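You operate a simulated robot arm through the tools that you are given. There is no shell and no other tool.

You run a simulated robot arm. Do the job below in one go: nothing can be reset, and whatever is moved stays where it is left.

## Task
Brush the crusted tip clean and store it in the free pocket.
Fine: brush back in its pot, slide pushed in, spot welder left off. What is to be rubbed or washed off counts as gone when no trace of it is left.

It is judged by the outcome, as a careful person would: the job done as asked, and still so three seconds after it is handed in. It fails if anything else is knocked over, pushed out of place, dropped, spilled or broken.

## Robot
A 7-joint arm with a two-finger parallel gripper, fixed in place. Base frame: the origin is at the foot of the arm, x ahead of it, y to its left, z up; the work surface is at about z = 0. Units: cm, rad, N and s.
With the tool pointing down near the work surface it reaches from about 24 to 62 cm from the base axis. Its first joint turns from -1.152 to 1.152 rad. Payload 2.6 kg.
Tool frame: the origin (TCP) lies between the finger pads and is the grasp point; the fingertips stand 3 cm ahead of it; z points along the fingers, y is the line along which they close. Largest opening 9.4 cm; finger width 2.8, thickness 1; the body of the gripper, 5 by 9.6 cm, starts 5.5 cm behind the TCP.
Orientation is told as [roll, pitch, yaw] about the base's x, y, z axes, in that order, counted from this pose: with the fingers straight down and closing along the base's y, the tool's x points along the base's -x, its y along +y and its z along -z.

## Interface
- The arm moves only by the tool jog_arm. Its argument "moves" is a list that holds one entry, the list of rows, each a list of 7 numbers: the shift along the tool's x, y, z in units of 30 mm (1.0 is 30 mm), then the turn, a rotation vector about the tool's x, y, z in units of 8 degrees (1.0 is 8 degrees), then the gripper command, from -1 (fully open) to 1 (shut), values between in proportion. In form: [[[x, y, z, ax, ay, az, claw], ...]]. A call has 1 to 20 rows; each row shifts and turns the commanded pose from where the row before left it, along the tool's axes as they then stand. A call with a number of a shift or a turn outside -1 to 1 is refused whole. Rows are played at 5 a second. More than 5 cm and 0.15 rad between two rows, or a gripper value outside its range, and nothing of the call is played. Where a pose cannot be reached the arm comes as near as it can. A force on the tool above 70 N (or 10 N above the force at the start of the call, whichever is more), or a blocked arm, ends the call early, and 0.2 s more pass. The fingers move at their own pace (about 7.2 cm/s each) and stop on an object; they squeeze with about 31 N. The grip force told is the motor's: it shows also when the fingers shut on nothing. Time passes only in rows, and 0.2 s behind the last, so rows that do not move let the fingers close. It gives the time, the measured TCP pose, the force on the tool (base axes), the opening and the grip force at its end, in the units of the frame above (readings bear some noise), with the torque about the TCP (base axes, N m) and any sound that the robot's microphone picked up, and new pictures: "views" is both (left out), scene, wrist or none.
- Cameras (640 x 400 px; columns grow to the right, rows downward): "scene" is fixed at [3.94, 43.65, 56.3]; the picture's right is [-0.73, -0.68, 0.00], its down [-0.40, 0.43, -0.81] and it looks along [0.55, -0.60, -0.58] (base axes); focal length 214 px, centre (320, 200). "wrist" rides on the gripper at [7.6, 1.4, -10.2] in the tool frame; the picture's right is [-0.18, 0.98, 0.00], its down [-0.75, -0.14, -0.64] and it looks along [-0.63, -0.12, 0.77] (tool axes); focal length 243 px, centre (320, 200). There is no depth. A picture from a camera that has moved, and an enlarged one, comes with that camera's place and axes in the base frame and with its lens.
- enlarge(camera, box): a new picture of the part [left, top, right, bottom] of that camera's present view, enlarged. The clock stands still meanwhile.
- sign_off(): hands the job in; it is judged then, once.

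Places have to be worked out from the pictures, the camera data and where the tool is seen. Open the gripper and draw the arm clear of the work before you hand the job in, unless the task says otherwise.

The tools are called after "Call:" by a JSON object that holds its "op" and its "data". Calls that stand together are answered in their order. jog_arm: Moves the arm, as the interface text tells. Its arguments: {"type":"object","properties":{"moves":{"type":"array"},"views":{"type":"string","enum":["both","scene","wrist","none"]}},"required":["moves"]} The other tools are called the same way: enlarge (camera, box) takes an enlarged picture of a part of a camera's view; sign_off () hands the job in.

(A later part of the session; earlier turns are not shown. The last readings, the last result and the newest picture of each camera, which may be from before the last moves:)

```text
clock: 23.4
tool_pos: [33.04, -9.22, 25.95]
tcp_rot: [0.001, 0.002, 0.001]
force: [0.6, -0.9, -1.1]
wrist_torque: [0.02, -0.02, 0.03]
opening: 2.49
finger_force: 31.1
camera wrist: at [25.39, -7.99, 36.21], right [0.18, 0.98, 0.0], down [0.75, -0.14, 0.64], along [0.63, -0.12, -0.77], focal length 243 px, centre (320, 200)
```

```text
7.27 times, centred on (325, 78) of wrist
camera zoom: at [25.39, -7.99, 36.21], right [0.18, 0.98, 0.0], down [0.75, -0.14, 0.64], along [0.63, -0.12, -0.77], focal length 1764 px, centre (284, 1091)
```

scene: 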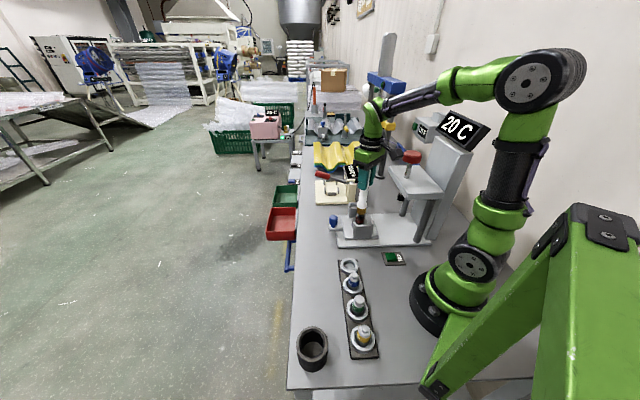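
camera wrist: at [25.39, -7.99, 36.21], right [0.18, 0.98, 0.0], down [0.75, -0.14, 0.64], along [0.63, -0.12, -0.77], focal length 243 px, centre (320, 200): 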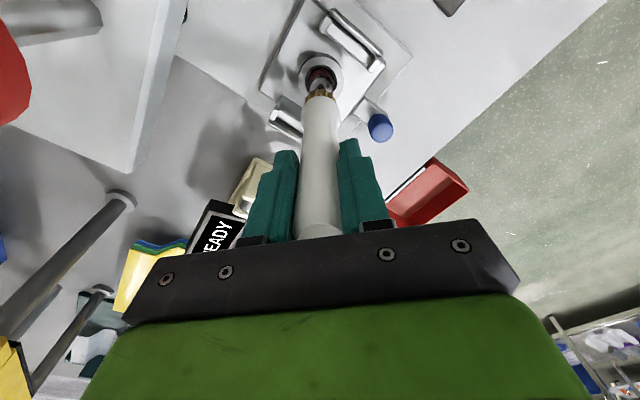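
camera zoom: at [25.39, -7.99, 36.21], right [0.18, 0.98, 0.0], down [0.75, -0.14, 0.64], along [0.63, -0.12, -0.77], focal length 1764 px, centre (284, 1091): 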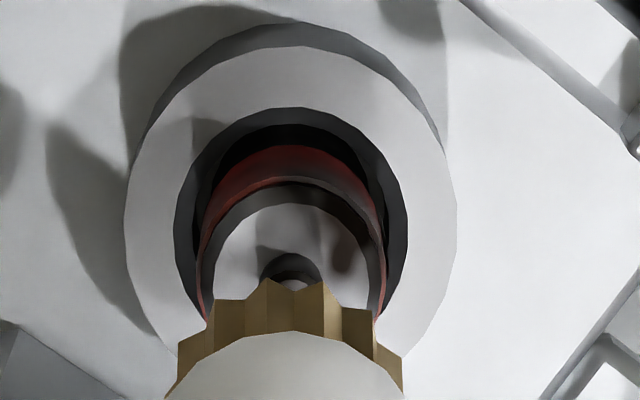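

Call:
{"op": "jog_arm", "data": {"moves": [[[0, 0.75, 0, 0, 0, 0, 1], [0, 0.75, 0, 0, 0, 0, 1], [0, 0, 0, 0, 0, 0, 1]]], "views": "wrist"}}

Call:
{"op": "enlarge", "data": {"camera": "scene", "box": [350, 200, 380, 230]}}

Call:
{"op": "enlarge", "data": {"camera": "wrist", "box": [255, 50, 305, 100]}}

```text
clock: 24.2
tool_pos: [33.0, -4.63, 25.97]
tcp_rot: [0.001, 0.0, 0.003]
force: [0.2, -0.5, -1.0]
wrist_torque: [0.02, 0.01, 0.0]
opening: 2.51
finger_force: 30.8
camera wrist: at [25.27, -3.36, 36.25], right [0.18, 0.98, 0.0], down [0.75, -0.14, 0.64], along [0.63, -0.12, -0.77], focal length 243 px, centre (320, 200)
```

wrist: 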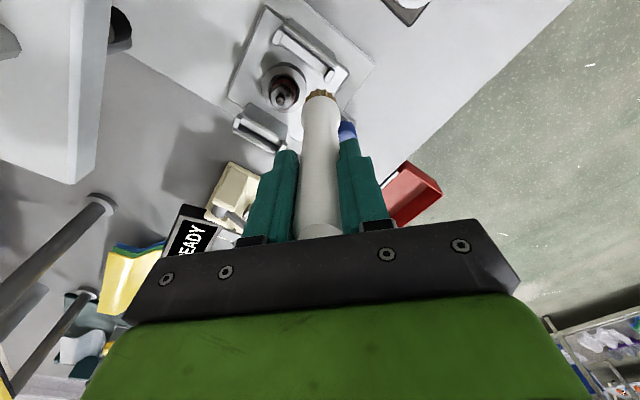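

```text
13.33 times, centred on (365, 215) of scene
camera zoom: at [3.94, 43.65, 56.3], right [-0.73, -0.68, 0.0], down [-0.4, 0.43, -0.81], along [0.55, -0.6, -0.58], focal length 2860 px, centre (-280, 0)
```

zoom: 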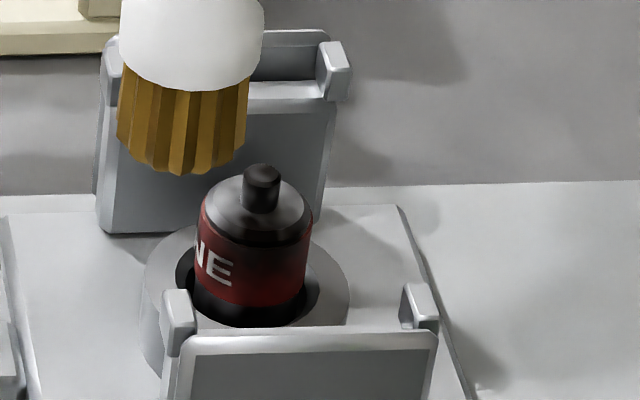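

```text
8.00 times, centred on (280, 75) of wrist
camera zoom: at [25.27, -3.36, 36.25], right [0.18, 0.98, 0.0], down [0.75, -0.14, 0.64], along [0.63, -0.12, -0.77], focal length 1941 px, centre (640, 1200)
```

zoom: 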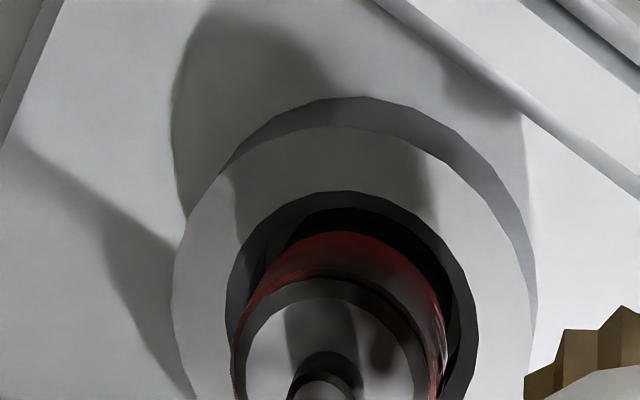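

Call:
{"op": "enlarge", "data": {"camera": "wrist", "box": [265, 75, 305, 115]}}

Call:
{"op": "enlarge", "data": {"camera": "scene", "box": [355, 208, 375, 226]}}

Call:
{"op": "enlarge", "data": {"camera": "scene", "box": [340, 260, 376, 290]}}

```text
10.00 times, centred on (285, 95) of wrist
camera zoom: at [25.27, -3.36, 36.25], right [0.18, 0.98, 0.0], down [0.75, -0.14, 0.64], along [0.63, -0.12, -0.77], focal length 2426 px, centre (670, 1250)
```

zoom: 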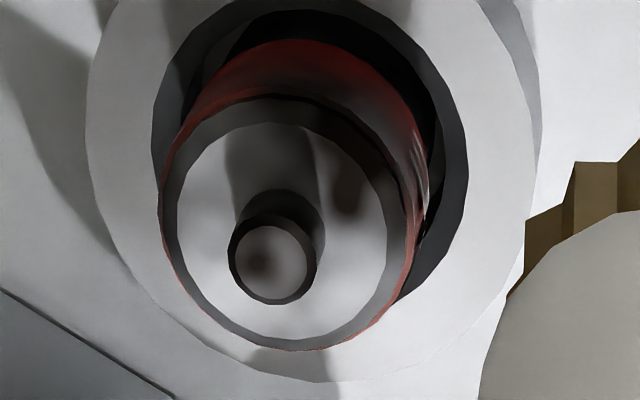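

```text
16.00 times, centred on (365, 217) of scene
camera zoom: at [3.94, 43.65, 56.3], right [-0.73, -0.68, 0.0], down [-0.4, 0.43, -0.81], along [0.55, -0.6, -0.58], focal length 3432 px, centre (-400, -72)
```

zoom: 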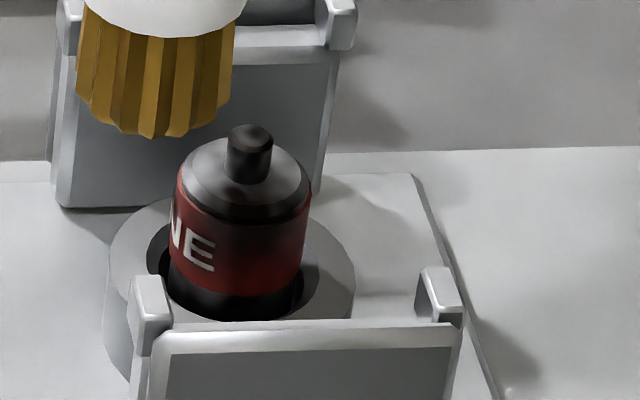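

```text
13.33 times, centred on (358, 275) of scene
camera zoom: at [3.94, 43.65, 56.3], right [-0.73, -0.68, 0.0], down [-0.4, 0.43, -0.81], along [0.55, -0.6, -0.58], focal length 2860 px, centre (-187, -800)
```

zoom: 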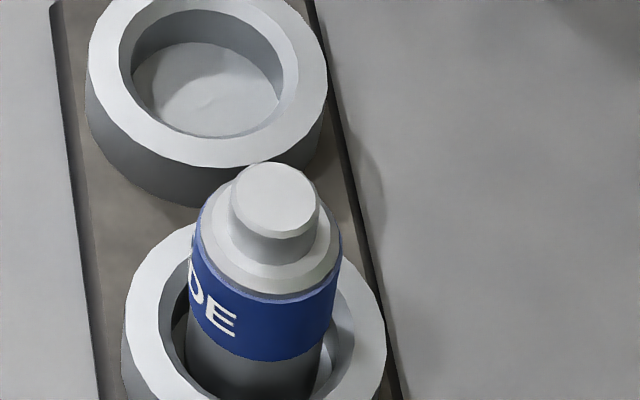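

The crust is still there: dark spots on the nose top, the nose sides and a blotch on the shoulder. My strokes had lost contact, so I go back over the nose and approach again to re-establish light contact.

Call:
{"op": "jog_arm", "data": {"moves": [[[0, -0.75, 0, 0, 0, 0, 1], [0, -0.77, 0, 0, 0, 0, 1], [0, 0, 0.6, 0, 0, 0, 1], [0, 0, 0.5, 0, 0, 0, 1], [0, 0, 0, 0, 0, 0, 1]]], "views": "wrist"}}

Call:
{"op": "enlarge", "data": {"camera": "scene", "box": [345, 195, 385, 230]}}

Call:
{"op": "enlarge", "data": {"camera": "wrist", "box": [300, 60, 350, 110]}}

```text
clock: 25.4
tool_pos: [32.96, -9.51, 22.66]
tcp_rot: [0.003, 0.0, 0.001]
force: [0.3, 0.2, -0.5]
wrist_torque: [0.0, 0.02, -0.03]
opening: 2.5
finger_force: 31.7
camera wrist: at [25.38, -8.16, 32.97], right [0.18, 0.98, 0.0], down [0.75, -0.14, 0.64], along [0.63, -0.12, -0.77], focal length 243 px, centre (320, 200)
```

wrist: 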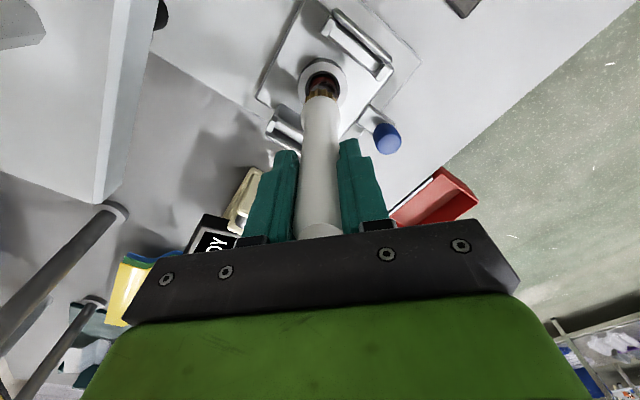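

```text
11.43 times, centred on (365, 212) of scene
camera zoom: at [3.94, 43.65, 56.3], right [-0.73, -0.68, 0.0], down [-0.4, 0.43, -0.81], along [0.55, -0.6, -0.58], focal length 2451 px, centre (-194, 57)
```

zoom: 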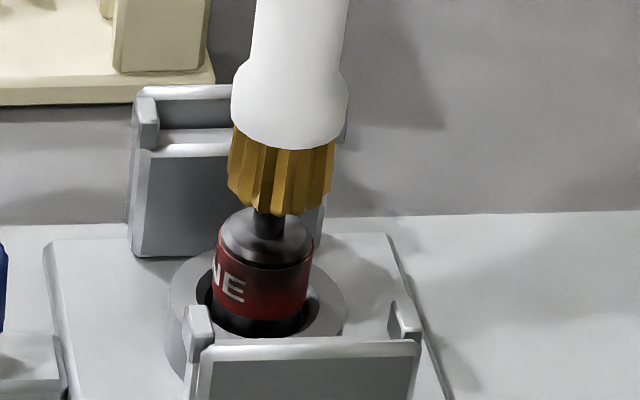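

```text
8.00 times, centred on (325, 85) of wrist
camera zoom: at [25.38, -8.16, 32.97], right [0.18, 0.98, 0.0], down [0.75, -0.14, 0.64], along [0.63, -0.12, -0.77], focal length 1941 px, centre (280, 1120)
```

zoom: 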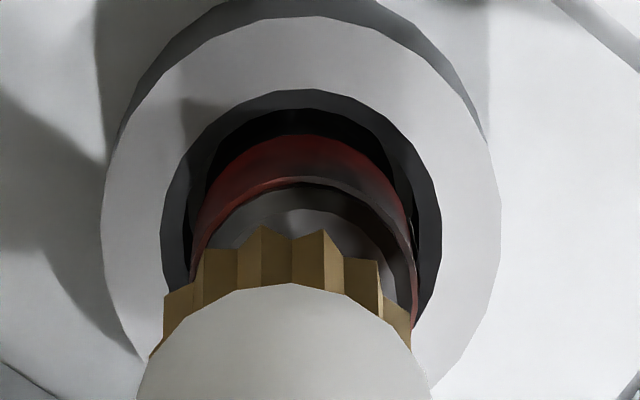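

Call:
{"op": "jog_arm", "data": {"moves": [[[-0.06, 0.08, 0.07, 0, 0, 0, 1], [0, 0, 0.06, 0, 0, 0, 1], [0, 0, 0, 0, 0, 0, 1]]], "views": "none"}}

Call:
{"op": "jog_arm", "data": {"moves": [[[0, 0, 0.04, 0, 0, 0, 1], [0, 0, 0, 0, 0, 0, 1]]], "views": "none"}}

```text
clock: 26.2
tool_pos: [33.26, -9.04, 22.41]
tcp_rot: [0.0, 0.0, 0.001]
force: [0.0, 0.3, 0.1]
wrist_torque: [0.01, -0.02, 0.0]
opening: 2.52
finger_force: 30.7
```

```text
clock: 26.8
tool_pos: [33.27, -8.92, 22.24]
tcp_rot: [0.002, -0.002, 0.003]
force: [-2.3, -0.7, 9.4]
wrist_torque: [-0.06, 0.3, 0.02]
opening: 2.5
finger_force: 31.1
```

Contact again at about 9 N. Now I scrub with short strokes while holding this height.

Call:
{"op": "jog_arm", "data": {"moves": [[[0.15, 0, 0, 0, 0, 0, 1], [-0.15, 0, 0, 0, 0, 0, 1], [-0.15, 0, 0, 0, 0, 0, 1], [0.15, 0, 0, 0, 0, 0, 1], [0, 0.15, 0, 0, 0, 0, 1], [0, -0.15, 0, 0, 0, 0, 1], [0, -0.15, 0, 0, 0, 0, 1], [0, 0.15, 0, 0, 0, 0, 1]]], "views": "none"}}

Call:
{"op": "jog_arm", "data": {"moves": [[[0.15, 0, 0.02, 0, 0, 0, 1], [-0.15, 0, 0, 0, 0, 0, 1], [-0.15, 0, 0, 0, 0, 0, 1], [0.15, 0, 0, 0, 0, 0, 1], [0, 0.15, 0, 0, 0, 0, 1], [0, -0.15, 0, 0, 0, 0, 1], [0, -0.15, 0, 0, 0, 0, 1], [0, 0.15, 0, 0, 0, 0, 1]]], "views": "scene"}}

Call:
{"op": "enlarge", "data": {"camera": "scene", "box": [345, 195, 385, 230]}}

```text
clock: 28.6
tool_pos: [33.2, -9.03, 22.08]
tcp_rot: [-0.003, 0.0, 0.002]
force: [3.0, -3.4, 13.2]
wrist_torque: [-0.44, -0.39, -0.02]
opening: 2.5
finger_force: 30.9
```

```text
clock: 30.4
tool_pos: [33.19, -9.03, 22.16]
tcp_rot: [-0.002, 0.001, 0.0]
force: [2.1, -0.2, 5.8]
wrist_torque: [-0.1, -0.2, 0.03]
opening: 2.5
finger_force: 31.1
```

scene: 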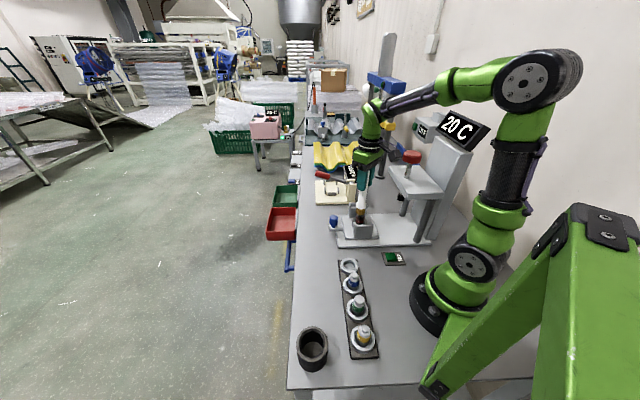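

```text
11.43 times, centred on (365, 212) of scene
camera zoom: at [3.94, 43.65, 56.3], right [-0.73, -0.68, 0.0], down [-0.4, 0.43, -0.81], along [0.55, -0.6, -0.58], focal length 2451 px, centre (-194, 57)
```

zoom: 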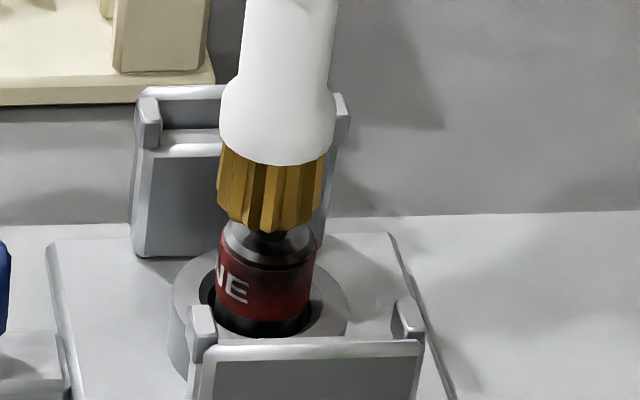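

Call:
{"op": "jog_arm", "data": {"moves": [[[0, 0, -0.6, 0, 0, 0, 1], [0, 0, -0.6, 0, 0, 0, 1], [0, 0.75, 0, 0, 0, 0, 1], [0, 0.75, 0, 0, 0, 0, 1], [0, 0, 0, 0, 0, 0, 1]]], "views": "wrist"}}

Call:
{"op": "enlarge", "data": {"camera": "scene", "box": [355, 208, 375, 226]}}

Call:
{"op": "enlarge", "data": {"camera": "wrist", "box": [265, 75, 305, 115]}}

```text
clock: 31.6
tool_pos: [33.13, -4.67, 25.8]
tcp_rot: [0.0, 0.001, 0.003]
force: [-0.4, -1.2, -0.9]
wrist_torque: [0.01, -0.02, 0.0]
opening: 2.51
finger_force: 30.9
camera wrist: at [25.56, -3.26, 36.07], right [0.18, 0.98, 0.0], down [0.75, -0.14, 0.64], along [0.63, -0.12, -0.77], focal length 243 px, centre (320, 200)
```

wrist: 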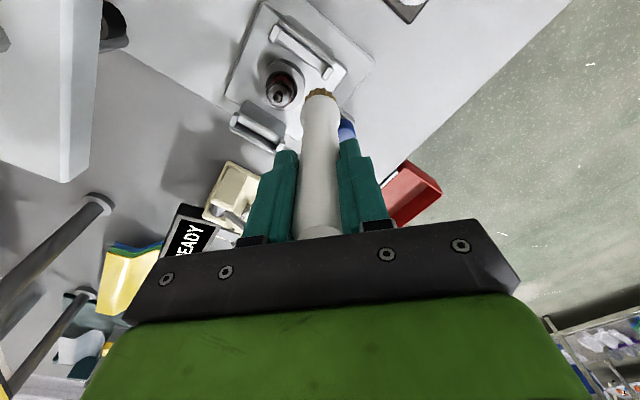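

```text
16.00 times, centred on (365, 217) of scene
camera zoom: at [3.94, 43.65, 56.3], right [-0.73, -0.68, 0.0], down [-0.4, 0.43, -0.81], along [0.55, -0.6, -0.58], focal length 3432 px, centre (-400, -72)
```

zoom: 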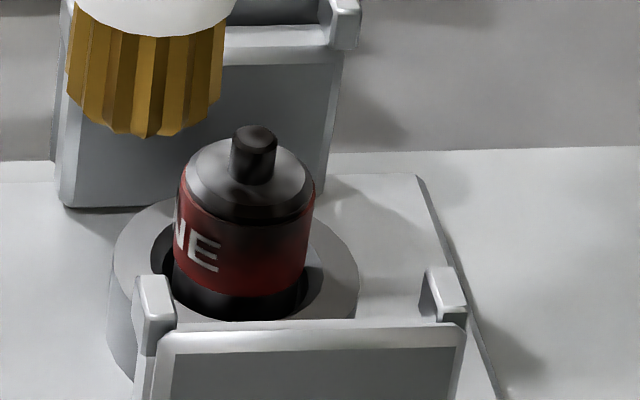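

```text
10.00 times, centred on (285, 95) of wrist
camera zoom: at [25.56, -3.26, 36.07], right [0.18, 0.98, 0.0], down [0.75, -0.14, 0.64], along [0.63, -0.12, -0.77], focal length 2426 px, centre (670, 1250)
```

zoom: 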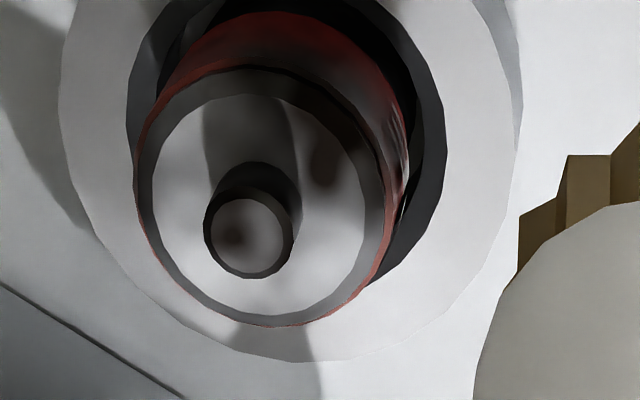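

There is no visible change: the brush likely just pivoted in the grip with the bristles stuck to the nose. I'll turn the gripper so its closing line (the stiff direction) is square to the slide and use longer strokes that way, with light pressure.

Call:
{"op": "jog_arm", "data": {"moves": [[[0, -0.75, 0, 0, 0, 0, 1], [0, -0.77, 0, 0, 0, 0, 1], [0, 0, 0, 0, 0, -0.92, 1], [0, 0, 0, 0, 0, -0.92, 1], [0, 0, 0, 0, 0, -0.92, 1], [0, 0, 0, 0, 0, -0.92, 1], [0, 0, 0, 0, 0, -0.92, 1], [0, 0, 0, 0, 0, -0.92, 1], [0, 0, 0.5, 0, 0, 0, 1], [0, 0, 0.4, 0, 0, 0, 1], [0, 0, 0, 0, 0, 0, 1]]], "views": "both"}}

Call:
{"op": "enlarge", "data": {"camera": "scene", "box": [345, 195, 385, 230]}}

Call:
{"op": "enlarge", "data": {"camera": "wrist", "box": [290, 50, 360, 110]}}

```text
clock: 34.0
tool_pos: [33.16, -9.08, 22.94]
tcp_rot: [-0.001, 0.0, 0.773]
force: [-0.4, 0.0, -0.1]
wrist_torque: [-0.05, 0.02, 0.01]
opening: 2.51
finger_force: 30.8
camera wrist: at [26.71, -13.43, 33.2], right [-0.55, 0.83, 0.0], down [0.64, 0.42, 0.64], along [0.53, 0.36, -0.77], focal length 243 px, centre (320, 200)
```

scene: 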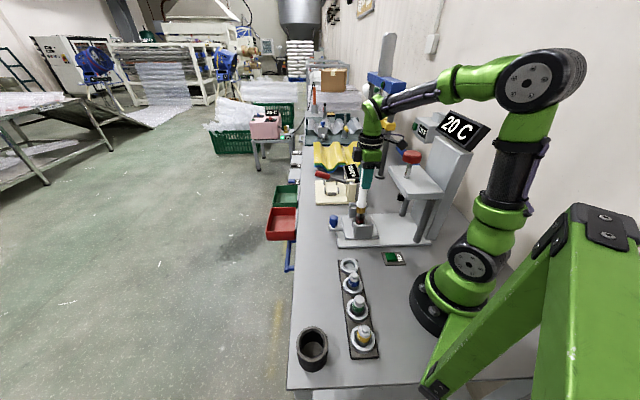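
wrist: 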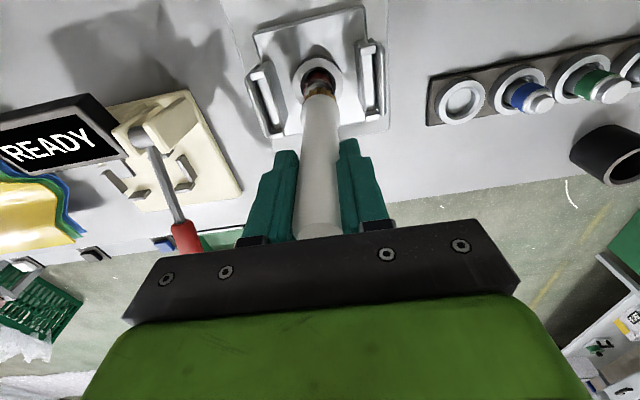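

```text
11.43 times, centred on (365, 212) of scene
camera zoom: at [3.94, 43.65, 56.3], right [-0.73, -0.68, 0.0], down [-0.4, 0.43, -0.81], along [0.55, -0.6, -0.58], focal length 2451 px, centre (-194, 57)
```

zoom: 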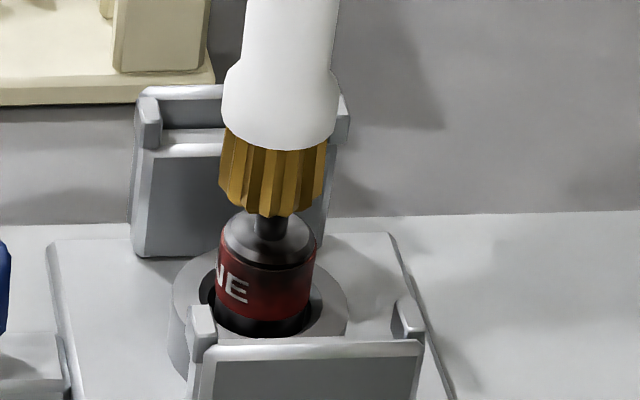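

```text
6.67 times, centred on (325, 80) of wrist
camera zoom: at [26.71, -13.43, 33.2], right [-0.55, 0.83, 0.0], down [0.64, 0.42, 0.64], along [0.53, 0.36, -0.77], focal length 1618 px, centre (287, 1000)
```

zoom: 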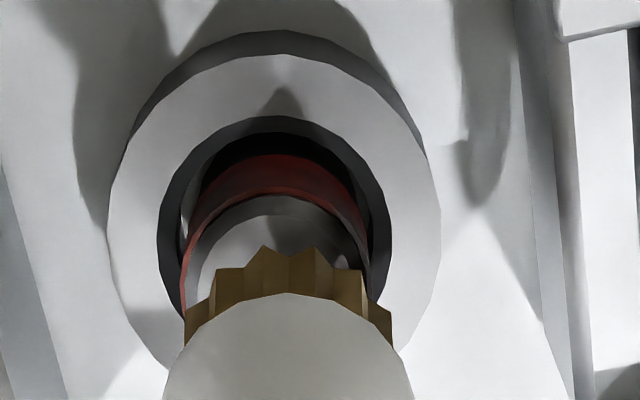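

The nose sits centrally under the bristles. I lower to light contact.

Call:
{"op": "jog_arm", "data": {"moves": [[[-0.06, -0.05, 0.1, 0, 0, 0, 1], [0, 0, 0.1, 0, 0, 0, 1], [0, 0, 0, 0, 0, 0, 1]]], "views": "none"}}

Call:
{"op": "jog_arm", "data": {"moves": [[[0, 0, 0.04, 0, 0, 0, 1], [0, 0, 0, 0, 0, 0, 1]]], "views": "none"}}

```text
clock: 34.8
tool_pos: [33.37, -9.07, 22.35]
tcp_rot: [-0.001, 0.001, 0.774]
force: [0.1, -0.6, -0.2]
wrist_torque: [-0.02, -0.01, 0.02]
opening: 2.48
finger_force: 30.7
```

```text
clock: 35.4
tool_pos: [33.47, -9.01, 22.41]
tcp_rot: [0.001, -0.001, 0.772]
force: [-0.6, 0.2, 2.5]
wrist_torque: [0.11, 0.1, -0.02]
opening: 2.47
finger_force: 30.9
```

Light contact at 2.5 N. First one test stroke along the closing direction, to read the drag.

Call:
{"op": "jog_arm", "data": {"moves": [[[0, 0, 0.02, 0, 0, 0, 1], [0, 0.2, 0, 0, 0, 0, 1], [0, 0.2, 0, 0, 0, 0, 1]]], "views": "scene"}}

Call:
{"op": "enlarge", "data": {"camera": "scene", "box": [345, 195, 385, 230]}}

```text
clock: 36.2
tool_pos: [32.66, -8.2, 22.32]
tcp_rot: [-0.005, -0.001, 0.774]
force: [2.3, -2.8, 13.0]
wrist_torque: [-0.59, -0.47, -0.02]
opening: 2.51
finger_force: 31.1
```

scene: 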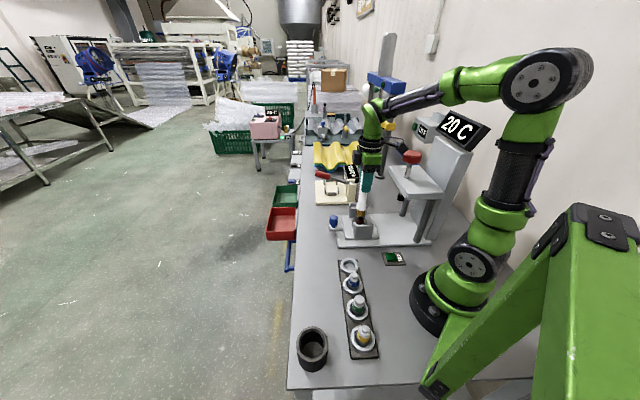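

```text
11.43 times, centred on (365, 212) of scene
camera zoom: at [3.94, 43.65, 56.3], right [-0.73, -0.68, 0.0], down [-0.4, 0.43, -0.81], along [0.55, -0.6, -0.58], focal length 2451 px, centre (-194, 57)
```

zoom: 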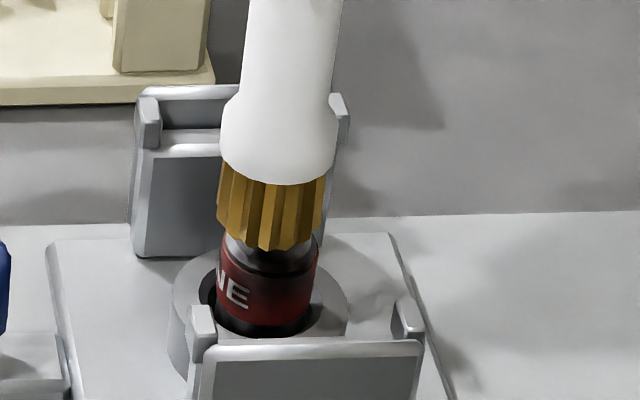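

The bristles are now truly sliding (13 N normal, about 3.6 N drag). I make a series of full strokes across the nose.

Call:
{"op": "jog_arm", "data": {"moves": [[[0, -0.4, 0, 0, 0, 0, 1], [0, -0.4, 0, 0, 0, 0, 1], [0, 0.4, 0, 0, 0, 0, 1], [0, 0.4, 0, 0, 0, 0, 1], [0, -0.4, 0, 0, 0, 0, 1], [0, -0.4, 0, 0, 0, 0, 1], [0, 0.4, 0, 0, 0, 0, 1], [0, 0.4, 0, 0, 0, 0, 1], [0, -0.4, 0, 0, 0, 0, 1], [0, -0.4, 0, 0, 0, 0, 1], [0, 0.4, 0, 0, 0, 0, 1]]], "views": "scene"}}

Call:
{"op": "enlarge", "data": {"camera": "scene", "box": [345, 195, 385, 230]}}

```text
clock: 38.6
tool_pos: [33.47, -9.06, 22.16]
tcp_rot: [0.002, 0.0, 0.774]
force: [0.4, -0.3, -0.2]
wrist_torque: [0.02, 0.02, 0.02]
opening: 2.44
finger_force: 31.7
```

scene: 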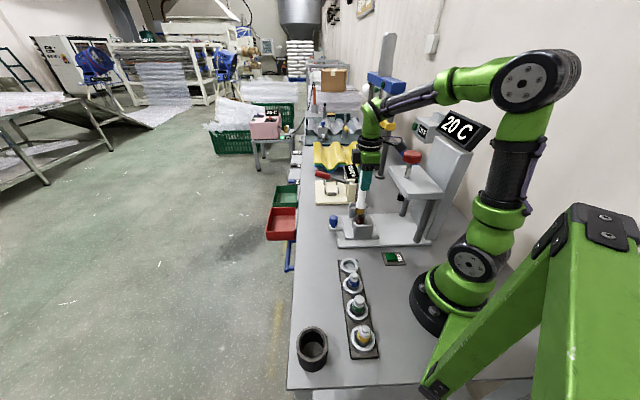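

```text
11.43 times, centred on (365, 212) of scene
camera zoom: at [3.94, 43.65, 56.3], right [-0.73, -0.68, 0.0], down [-0.4, 0.43, -0.81], along [0.55, -0.6, -0.58], focal length 2451 px, centre (-194, 57)
```

zoom: 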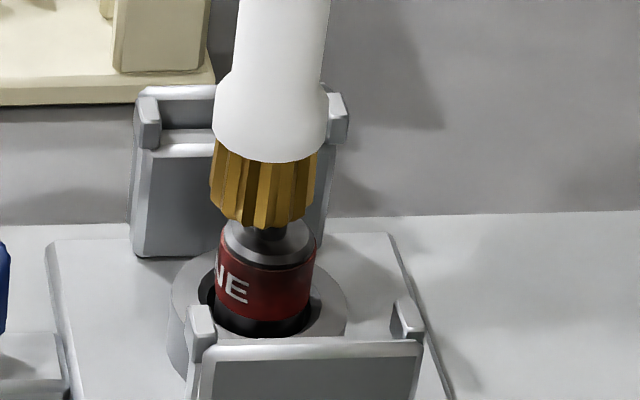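

The shoulder and collar already look lighter, so the crust is coming off. Contact is gone again, so I lower to re-contact and keep stroking.

Call:
{"op": "jog_arm", "data": {"moves": [[[0, 0, 0.04, 0, 0, 0, 1], [0, 0, 0.03, 0, 0, 0, 1], [0, 0, 0, 0, 0, 0, 1]]], "views": "none"}}

```text
clock: 39.4
tool_pos: [33.38, -9.07, 22.04]
tcp_rot: [-0.003, -0.003, 0.773]
force: [-0.9, 3.0, 16.5]
wrist_torque: [0.12, 0.05, -0.09]
opening: 2.46
finger_force: 30.9
```

Call:
{"op": "jog_arm", "data": {"moves": [[[0, 0.4, 0, 0, 0, 0, 1], [0, -0.4, 0, 0, 0, 0, 1], [0, -0.4, 0, 0, 0, 0, 1], [0, 0.4, 0, 0, 0, 0, 1], [0, 0.4, 0, 0, 0, 0, 1], [0, -0.4, 0, 0, 0, 0, 1], [0, -0.4, 0, 0, 0, 0, 1], [0, 0.4, 0, 0, 0, 0, 1], [0, 0.4, 0, 0, 0, 0, 1], [0, -0.4, 0, 0, 0, 0, 1], [0, -0.4, 0, 0, 0, 0, 1], [0, 0.4, 0, 0, 0, 0, 1], [0, 0, 0, 0, 0, 0, 1]]], "views": "scene"}}

Call:
{"op": "enlarge", "data": {"camera": "scene", "box": [345, 195, 385, 230]}}

```text
clock: 42.2
tool_pos: [33.25, -9.05, 21.95]
tcp_rot: [0.001, 0.001, 0.772]
force: [-0.8, -0.3, -0.8]
wrist_torque: [-0.03, 0.01, 0.01]
opening: 2.41
finger_force: 30.6
```

scene: 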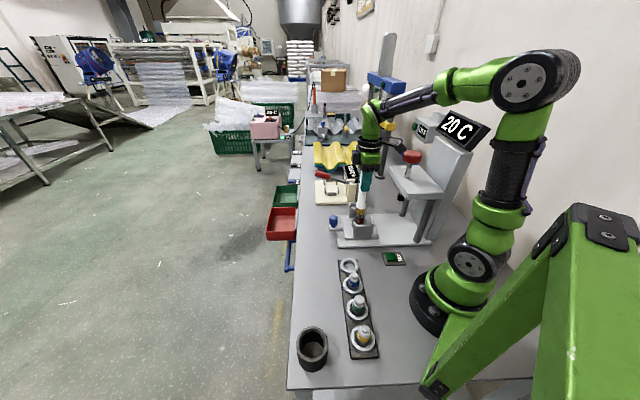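

```text
11.43 times, centred on (365, 212) of scene
camera zoom: at [3.94, 43.65, 56.3], right [-0.73, -0.68, 0.0], down [-0.4, 0.43, -0.81], along [0.55, -0.6, -0.58], focal length 2451 px, centre (-194, 57)
```

zoom: 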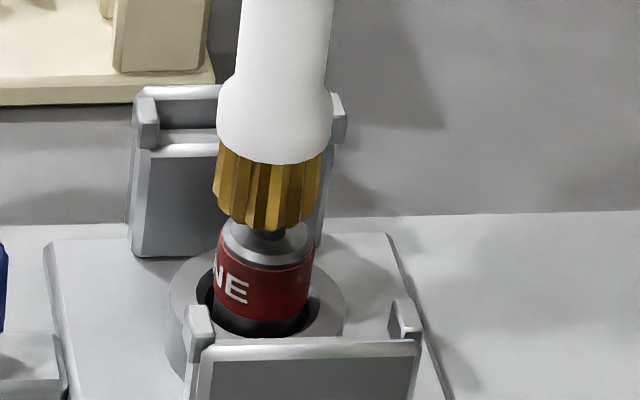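

It keeps fading: the red is brighter now. Another round of contact and strokes.

Call:
{"op": "jog_arm", "data": {"moves": [[[-0.03, 0, 0.04, 0, 0, 0, 1], [0, 0, 0.02, 0, 0, 0, 1], [0, 0, 0, 0, 0, 0, 1]]], "views": "none"}}

Call:
{"op": "jog_arm", "data": {"moves": [[[0, 0.4, 0, 0, 0, 0, 1], [0, -0.4, 0, 0, 0, 0, 1], [0, -0.4, 0, 0, 0, 0, 1], [0, 0.4, 0, 0, 0, 0, 1], [0, 0.4, 0, 0, 0, 0, 1], [0, -0.4, 0, 0, 0, 0, 1], [0, -0.4, 0, 0, 0, 0, 1], [0, 0.4, 0, 0, 0, 0, 1], [0, 0.4, 0, 0, 0, 0, 1], [0, -0.4, 0, 0, 0, 0, 1], [0, -0.4, 0, 0, 0, 0, 1], [0, 0.4, 0, 0, 0, 0, 1], [0, 0, 0, 0, 0, 0, 1]]], "views": "none"}}

Call:
{"op": "enlarge", "data": {"camera": "scene", "box": [345, 195, 385, 230]}}

```text
clock: 43.0
tool_pos: [33.66, -8.82, 21.92]
tcp_rot: [-0.002, -0.001, 0.774]
force: [-4.1, -0.7, 16.5]
wrist_torque: [-0.12, 0.57, 0.03]
opening: 2.44
finger_force: 31.0
```

```text
clock: 45.8
tool_pos: [33.52, -9.01, 21.72]
tcp_rot: [0.001, 0.003, 0.773]
force: [-0.2, -0.1, -1.2]
wrist_torque: [0.01, 0.02, 0.0]
opening: 2.42
finger_force: 31.2
```

```text
11.43 times, centred on (365, 212) of scene
camera zoom: at [3.94, 43.65, 56.3], right [-0.73, -0.68, 0.0], down [-0.4, 0.43, -0.81], along [0.55, -0.6, -0.58], focal length 2451 px, centre (-194, 57)
```

zoom: 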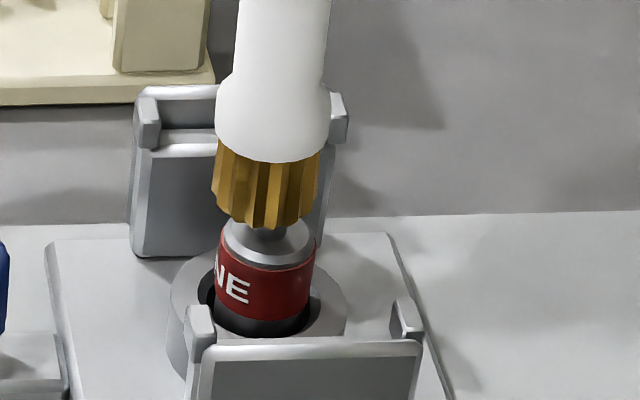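

The nose now looks grey too. I lift and move aside to inspect it closely.

Call:
{"op": "jog_arm", "data": {"moves": [[[0, 0, -0.7, 0, 0, 0, 1], [0, 0, -0.7, 0, 0, 0, 1], [0, 0.8, 0, 0, 0, 0, 1], [0, 0.8, 0, 0, 0, 0, 1], [0, 0, 0, 0, 0, 0, 1]]], "views": "wrist"}}

Call:
{"op": "enlarge", "data": {"camera": "scene", "box": [355, 208, 375, 226]}}

Call:
{"op": "enlarge", "data": {"camera": "wrist", "box": [255, 70, 305, 120]}}

```text
clock: 47.0
tool_pos: [30.21, -5.42, 26.04]
tcp_rot: [-0.001, -0.001, 0.774]
force: [0.1, 0.9, -1.6]
wrist_torque: [-0.02, 0.0, 0.01]
opening: 2.42
finger_force: 30.7
camera wrist: at [23.65, -9.92, 36.28], right [-0.55, 0.83, 0.0], down [0.64, 0.43, 0.64], along [0.53, 0.36, -0.77], focal length 243 px, centre (320, 200)
```

wrist: 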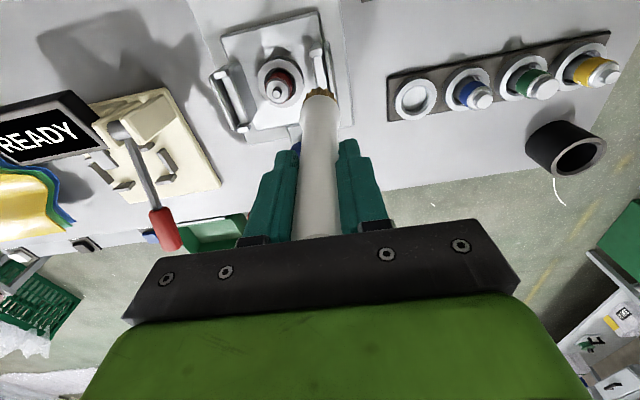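

```text
16.00 times, centred on (365, 217) of scene
camera zoom: at [3.94, 43.65, 56.3], right [-0.73, -0.68, 0.0], down [-0.4, 0.43, -0.81], along [0.55, -0.6, -0.58], focal length 3432 px, centre (-400, -72)
```

zoom: 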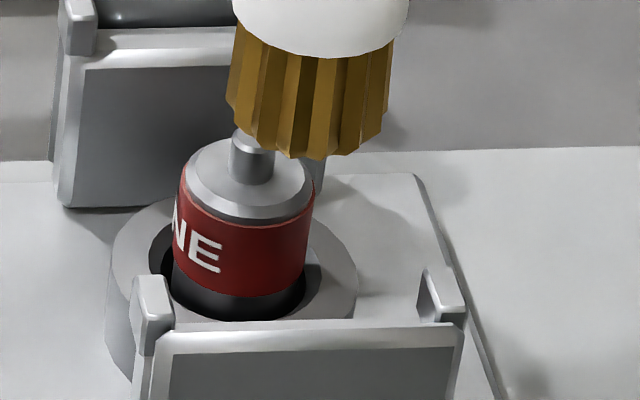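

```text
8.00 times, centred on (280, 95) of wrist
camera zoom: at [23.65, -9.92, 36.28], right [-0.55, 0.83, 0.0], down [0.64, 0.43, 0.64], along [0.53, 0.36, -0.77], focal length 1941 px, centre (640, 1040)
```

zoom: 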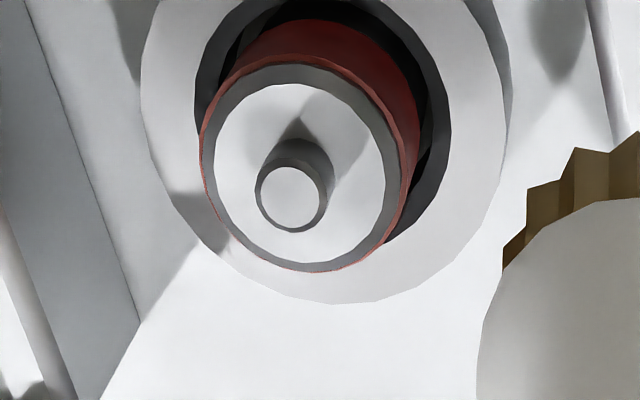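

The tip looks clean: the nose and shoulder are light metal and the collar is plain red. To be sure no faint trace is left I do one more round of strokes.

Call:
{"op": "jog_arm", "data": {"moves": [[[0, -0.8, 0, 0, 0, 0, 1], [0, -0.8, 0, 0, 0, 0, 1], [0, 0, 0.7, 0, 0, 0, 1], [0, 0, 0.7, 0, 0, 0, 1], [0, 0, 0.03, 0, 0, 0, 1], [0, 0, 0, 0, 0, 0, 1]]], "views": "none"}}

Call:
{"op": "enlarge", "data": {"camera": "scene", "box": [345, 195, 385, 230]}}

```text
clock: 48.4
tool_pos: [33.56, -8.99, 21.8]
tcp_rot: [0.001, 0.0, 0.774]
force: [-0.1, 1.0, 0.0]
wrist_torque: [-0.01, 0.01, -0.02]
opening: 2.42
finger_force: 31.5
```

```text
11.43 times, centred on (365, 212) of scene
camera zoom: at [3.94, 43.65, 56.3], right [-0.73, -0.68, 0.0], down [-0.4, 0.43, -0.81], along [0.55, -0.6, -0.58], focal length 2451 px, centre (-194, 57)
```

zoom: 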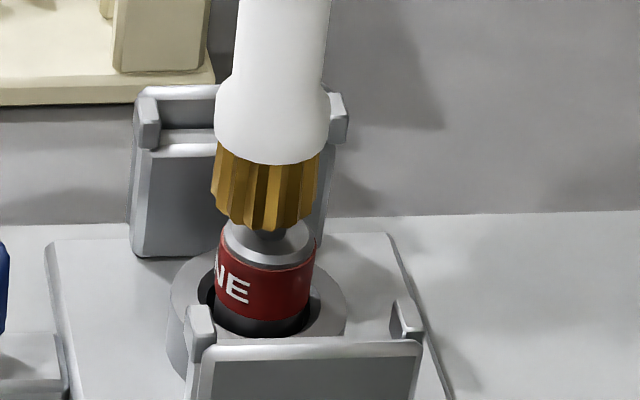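

Call:
{"op": "jog_arm", "data": {"moves": [[[0, 0, 0.04, 0, 0, 0, 1], [0, 0, 0, 0, 0, 0, 1]]], "views": "none"}}

```text
clock: 49.0
tool_pos: [33.69, -8.92, 21.74]
tcp_rot: [0.0, -0.002, 0.773]
force: [-2.2, 2.0, 18.7]
wrist_torque: [0.22, 0.38, -0.02]
opening: 2.44
finger_force: 31.0
```

Firm contact at about 19 N. I do the last series of strokes, then lift.

Call:
{"op": "jog_arm", "data": {"moves": [[[0, 0.4, 0, 0, 0, 0, 1], [0, -0.4, 0, 0, 0, 0, 1], [0, -0.4, 0, 0, 0, 0, 1], [0, 0.4, 0, 0, 0, 0, 1], [0, 0.4, 0, 0, 0, 0, 1], [0, -0.4, 0, 0, 0, 0, 1], [0, -0.4, 0, 0, 0, 0, 1], [0, 0.4, 0, 0, 0, 0, 1], [0, 0.4, 0, 0, 0, 0, 1], [0, -0.4, 0, 0, 0, 0, 1], [0, -0.4, 0, 0, 0, 0, 1], [0, 0.4, 0, 0, 0, 0, 1], [0, 0, -0.6, 0, 0, 0, 1], [0, 0, -0.8, 0, 0, 0, 1], [0, 0.8, 0, 0, 0, 0, 1], [0, 0.8, 0, 0, 0, 0, 1], [0, 0, 0, 0, 0, 0, 1]]], "views": "wrist"}}

Call:
{"op": "enlarge", "data": {"camera": "scene", "box": [355, 208, 375, 226]}}

Call:
{"op": "enlarge", "data": {"camera": "wrist", "box": [255, 70, 305, 120]}}

```text
clock: 52.6
tool_pos: [30.11, -5.59, 25.92]
tcp_rot: [0.0, 0.001, 0.772]
force: [0.0, -0.3, -1.0]
wrist_torque: [0.0, -0.04, 0.01]
opening: 2.44
finger_force: 30.7
camera wrist: at [23.61, -10.03, 36.18], right [-0.55, 0.83, 0.0], down [0.64, 0.43, 0.64], along [0.53, 0.36, -0.77], focal length 243 px, centre (320, 200)
```

wrist: 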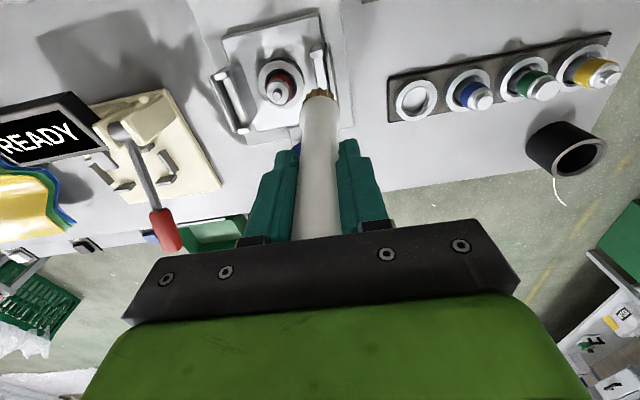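

```text
16.00 times, centred on (365, 217) of scene
camera zoom: at [3.94, 43.65, 56.3], right [-0.73, -0.68, 0.0], down [-0.4, 0.43, -0.81], along [0.55, -0.6, -0.58], focal length 3432 px, centre (-400, -72)
```

zoom: 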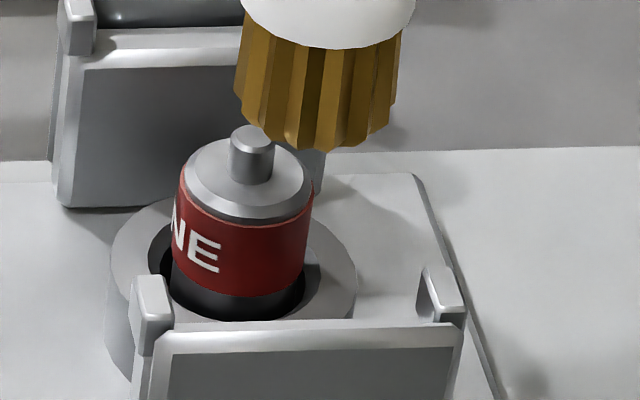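

```text
8.00 times, centred on (280, 95) of wrist
camera zoom: at [23.61, -10.03, 36.18], right [-0.55, 0.83, 0.0], down [0.64, 0.43, 0.64], along [0.53, 0.36, -0.77], focal length 1941 px, centre (640, 1040)
```

zoom: 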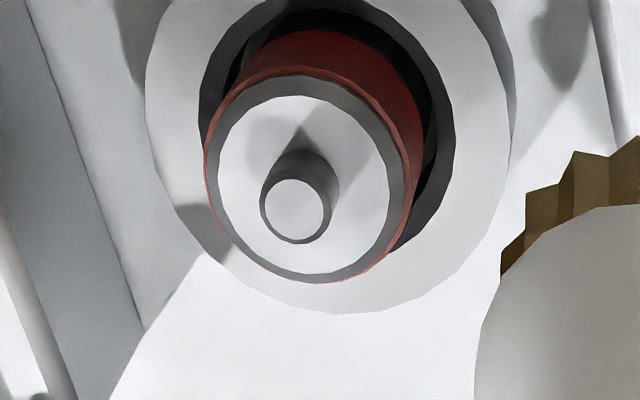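

This round lightened it a bit further, so there had been a faint residue. I'll do one more round and compare, stopping once nothing changes.

Call:
{"op": "jog_arm", "data": {"moves": [[[0, -0.8, 0, 0, 0, 0, 1], [0, -0.8, 0, 0, 0, 0, 1], [0, 0, 0.7, 0, 0, 0, 1], [0, 0, 0.7, 0, 0, 0, 1], [0, 0, 0.03, 0, 0, 0, 1], [0, 0, 0, 0, 0, 0, 1]]], "views": "none"}}

Call:
{"op": "jog_arm", "data": {"moves": [[[0, 0, 0.04, 0, 0, 0, 1], [0, 0, 0, 0, 0, 0, 1]]], "views": "none"}}

```text
clock: 54.0
tool_pos: [33.38, -9.1, 21.5]
tcp_rot: [0.001, -0.002, 0.773]
force: [-0.1, -0.4, -0.1]
wrist_torque: [-0.01, 0.02, 0.0]
opening: 2.44
finger_force: 30.9
```

```text
clock: 54.6
tool_pos: [33.53, -9.21, 21.42]
tcp_rot: [-0.002, 0.0, 0.774]
force: [-1.2, 0.2, 3.8]
wrist_torque: [0.04, 0.15, 0.0]
opening: 2.44
finger_force: 30.9
```

Call:
{"op": "jog_arm", "data": {"moves": [[[0, 0, 0.03, 0, 0, 0, 1], [0, 0.4, 0, 0, 0, 0, 1], [0, -0.4, 0, 0, 0, 0, 1], [0, -0.4, 0, 0, 0, 0, 1], [0, 0.4, 0, 0, 0, 0, 1], [0, 0.4, 0, 0, 0, 0, 1], [0, -0.4, 0, 0, 0, 0, 1], [0, -0.4, 0, 0, 0, 0, 1], [0, 0.4, 0, 0, 0, 0, 1], [0, 0.4, 0, 0, 0, 0, 1], [0, -0.4, 0, 0, 0, 0, 1], [0, -0.4, 0, 0, 0, 0, 1], [0, 0.4, 0, 0, 0, 0, 1], [0, 0, -0.6, 0, 0, 0, 1], [0, 0, -0.8, 0, 0, 0, 1], [0, 0.8, 0, 0, 0, 0, 1], [0, 0.8, 0, 0, 0, 0, 1], [0, 0, 0, 0, 0, 0, 1]]], "views": "wrist"}}

Call:
{"op": "enlarge", "data": {"camera": "scene", "box": [355, 208, 375, 226]}}

Call:
{"op": "enlarge", "data": {"camera": "wrist", "box": [255, 70, 305, 120]}}

```text
clock: 58.4
tool_pos: [30.02, -5.55, 25.5]
tcp_rot: [-0.001, 0.0, 0.773]
force: [0.5, -0.4, -0.5]
wrist_torque: [-0.01, 0.02, 0.01]
opening: 2.44
finger_force: 30.7
camera wrist: at [23.55, -9.93, 35.73], right [-0.55, 0.83, 0.0], down [0.64, 0.43, 0.64], along [0.53, 0.36, -0.77], focal length 243 px, centre (320, 200)
```

wrist: 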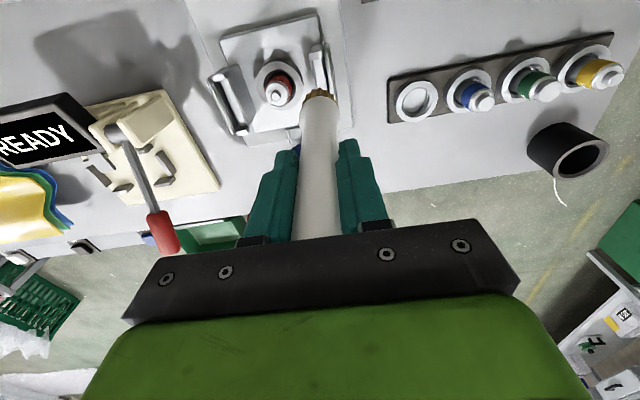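

```text
16.00 times, centred on (365, 217) of scene
camera zoom: at [3.94, 43.65, 56.3], right [-0.73, -0.68, 0.0], down [-0.4, 0.43, -0.81], along [0.55, -0.6, -0.58], focal length 3432 px, centre (-400, -72)
```

zoom: 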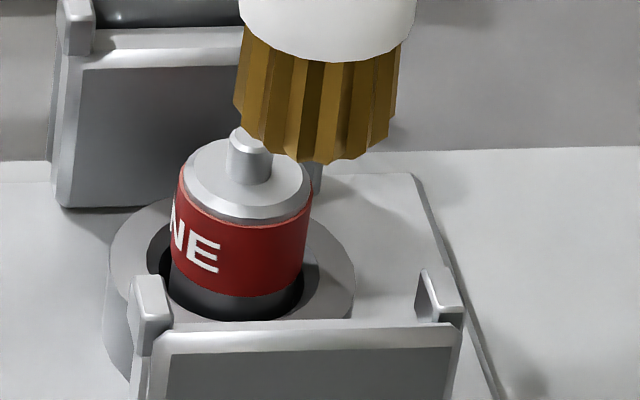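

```text
8.00 times, centred on (280, 95) of wrist
camera zoom: at [23.55, -9.93, 35.73], right [-0.55, 0.83, 0.0], down [0.64, 0.43, 0.64], along [0.53, 0.36, -0.77], focal length 1941 px, centre (640, 1040)
```

zoom: 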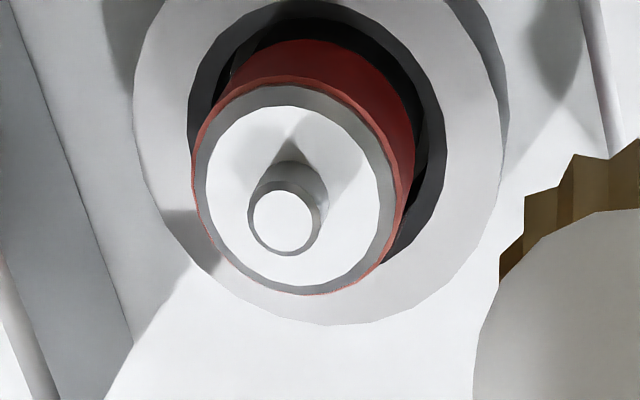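

It lightened once more (nose nearly white, red brighter), so I repeat another round until no more change is seen.

Call:
{"op": "jog_arm", "data": {"moves": [[[0, -0.8, 0, 0, 0, 0, 1], [0, -0.8, 0, 0, 0, 0, 1], [0, 0, 0.7, 0, 0, 0, 1], [0, 0, 0.7, 0, 0, 0, 1], [0, 0, 0, 0, 0, 0, 1]]], "views": "none"}}

Call:
{"op": "jog_arm", "data": {"moves": [[[0, 0, 0.04, 0, 0, 0, 1], [0, 0, 0, 0, 0, 0, 1]]], "views": "none"}}

```text
clock: 59.6
tool_pos: [33.51, -8.97, 21.27]
tcp_rot: [0.0, 0.001, 0.775]
force: [-0.1, -0.3, -0.7]
wrist_torque: [0.02, -0.02, 0.01]
opening: 2.42
finger_force: 30.8
```

```text
clock: 60.2
tool_pos: [33.53, -9.0, 21.23]
tcp_rot: [-0.002, -0.003, 0.774]
force: [0.9, -0.6, 7.8]
wrist_torque: [0.01, 0.0, -0.02]
opening: 2.47
finger_force: 31.2
```

Call:
{"op": "jog_arm", "data": {"moves": [[[0, 0, 0.02, 0, 0, 0, 1], [0, 0.4, 0, 0, 0, 0, 1], [0, -0.4, 0, 0, 0, 0, 1], [0, -0.4, 0, 0, 0, 0, 1], [0, 0.4, 0, 0, 0, 0, 1], [0, 0.4, 0, 0, 0, 0, 1], [0, -0.4, 0, 0, 0, 0, 1], [0, -0.4, 0, 0, 0, 0, 1], [0, 0.4, 0, 0, 0, 0, 1], [0, 0.4, 0, 0, 0, 0, 1], [0, -0.4, 0, 0, 0, 0, 1], [0, -0.4, 0, 0, 0, 0, 1], [0, 0.4, 0, 0, 0, 0, 1], [0, 0, -0.6, 0, 0, 0, 1], [0, 0, -0.8, 0, 0, 0, 1], [0, 0.8, 0, 0, 0, 0, 1], [0, 0.8, 0, 0, 0, 0, 1], [0, 0, 0, 0, 0, 0, 1]]], "views": "wrist"}}

Call:
{"op": "enlarge", "data": {"camera": "scene", "box": [355, 208, 375, 226]}}

Call:
{"op": "enlarge", "data": {"camera": "wrist", "box": [255, 70, 305, 120]}}

```text
clock: 64.0
tool_pos: [30.06, -5.57, 25.42]
tcp_rot: [0.0, 0.0, 0.772]
force: [1.0, 0.2, -1.5]
wrist_torque: [0.0, 0.03, 0.0]
opening: 2.44
finger_force: 31.3
camera wrist: at [23.64, -10.03, 35.69], right [-0.55, 0.83, 0.0], down [0.64, 0.43, 0.64], along [0.53, 0.36, -0.77], focal length 243 px, centre (320, 200)
```

wrist: 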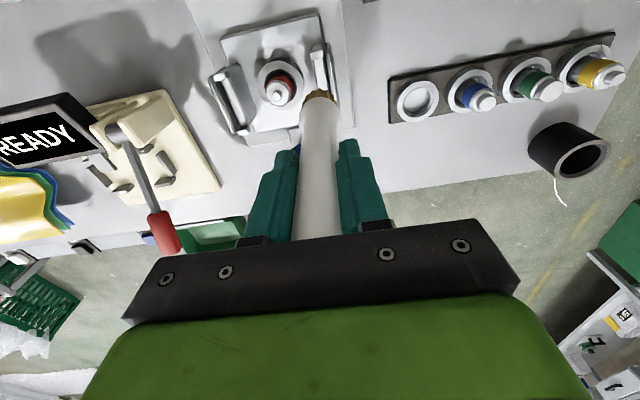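

```text
16.00 times, centred on (365, 217) of scene
camera zoom: at [3.94, 43.65, 56.3], right [-0.73, -0.68, 0.0], down [-0.4, 0.43, -0.81], along [0.55, -0.6, -0.58], focal length 3432 px, centre (-400, -72)
```

zoom: 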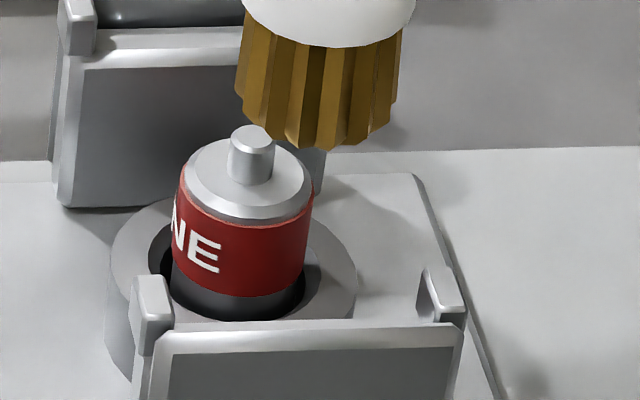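

```text
8.00 times, centred on (280, 95) of wrist
camera zoom: at [23.64, -10.03, 35.69], right [-0.55, 0.83, 0.0], down [0.64, 0.43, 0.64], along [0.53, 0.36, -0.77], focal length 1941 px, centre (640, 1040)
```

zoom: 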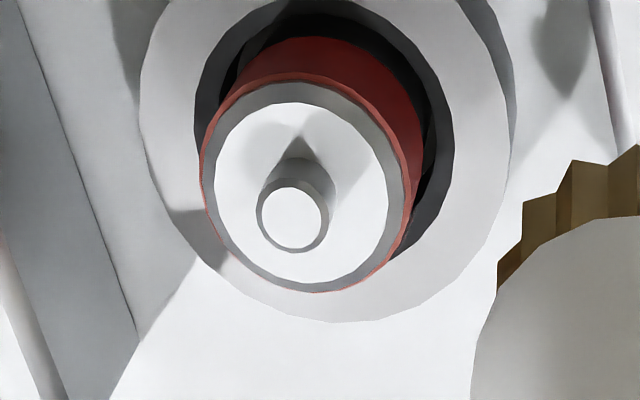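

Hardly any difference now, but one more round will confirm that it is fully clean.

Call:
{"op": "jog_arm", "data": {"moves": [[[0, -0.8, 0, 0, 0, 0, 1], [0, -0.8, 0, 0, 0, 0, 1], [0, 0, 0.7, 0, 0, 0, 1], [0, 0, 0.7, 0, 0, 0, 1], [0, 0, 0.03, 0, 0, 0, 1], [0, 0, 0, 0, 0, 0, 1]]], "views": "none"}}

```text
clock: 65.4
tool_pos: [33.48, -9.11, 20.96]
tcp_rot: [0.0, 0.001, 0.772]
force: [0.0, 0.8, -0.6]
wrist_torque: [0.04, 0.01, -0.01]
opening: 2.43
finger_force: 31.3
```

Call:
{"op": "jog_arm", "data": {"moves": [[[0, 0, 0.04, 0, 0, 0, 1], [0, 0, 0, 0, 0, 0, 1]]], "views": "none"}}

Call:
{"op": "enlarge", "data": {"camera": "scene", "box": [340, 160, 400, 230]}}

```text
clock: 66.0
tool_pos: [33.45, -8.9, 20.95]
tcp_rot: [0.0, -0.002, 0.773]
force: [-0.2, -0.4, 0.2]
wrist_torque: [0.01, -0.03, 0.02]
opening: 2.45
finger_force: 31.5
```

```text
5.71 times, centred on (370, 195) of scene
camera zoom: at [3.94, 43.65, 56.3], right [-0.73, -0.68, 0.0], down [-0.4, 0.43, -0.81], along [0.55, -0.6, -0.58], focal length 1226 px, centre (34, 229)
```

zoom: 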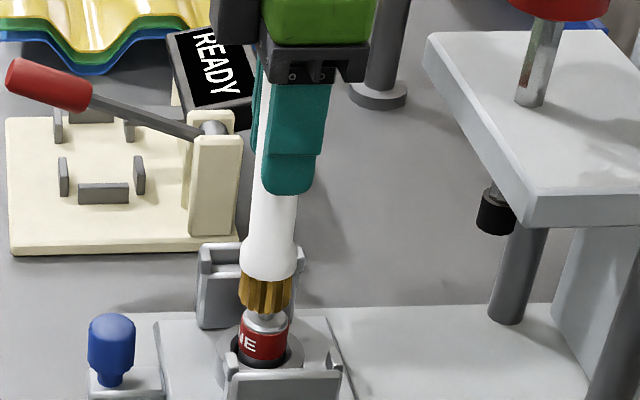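

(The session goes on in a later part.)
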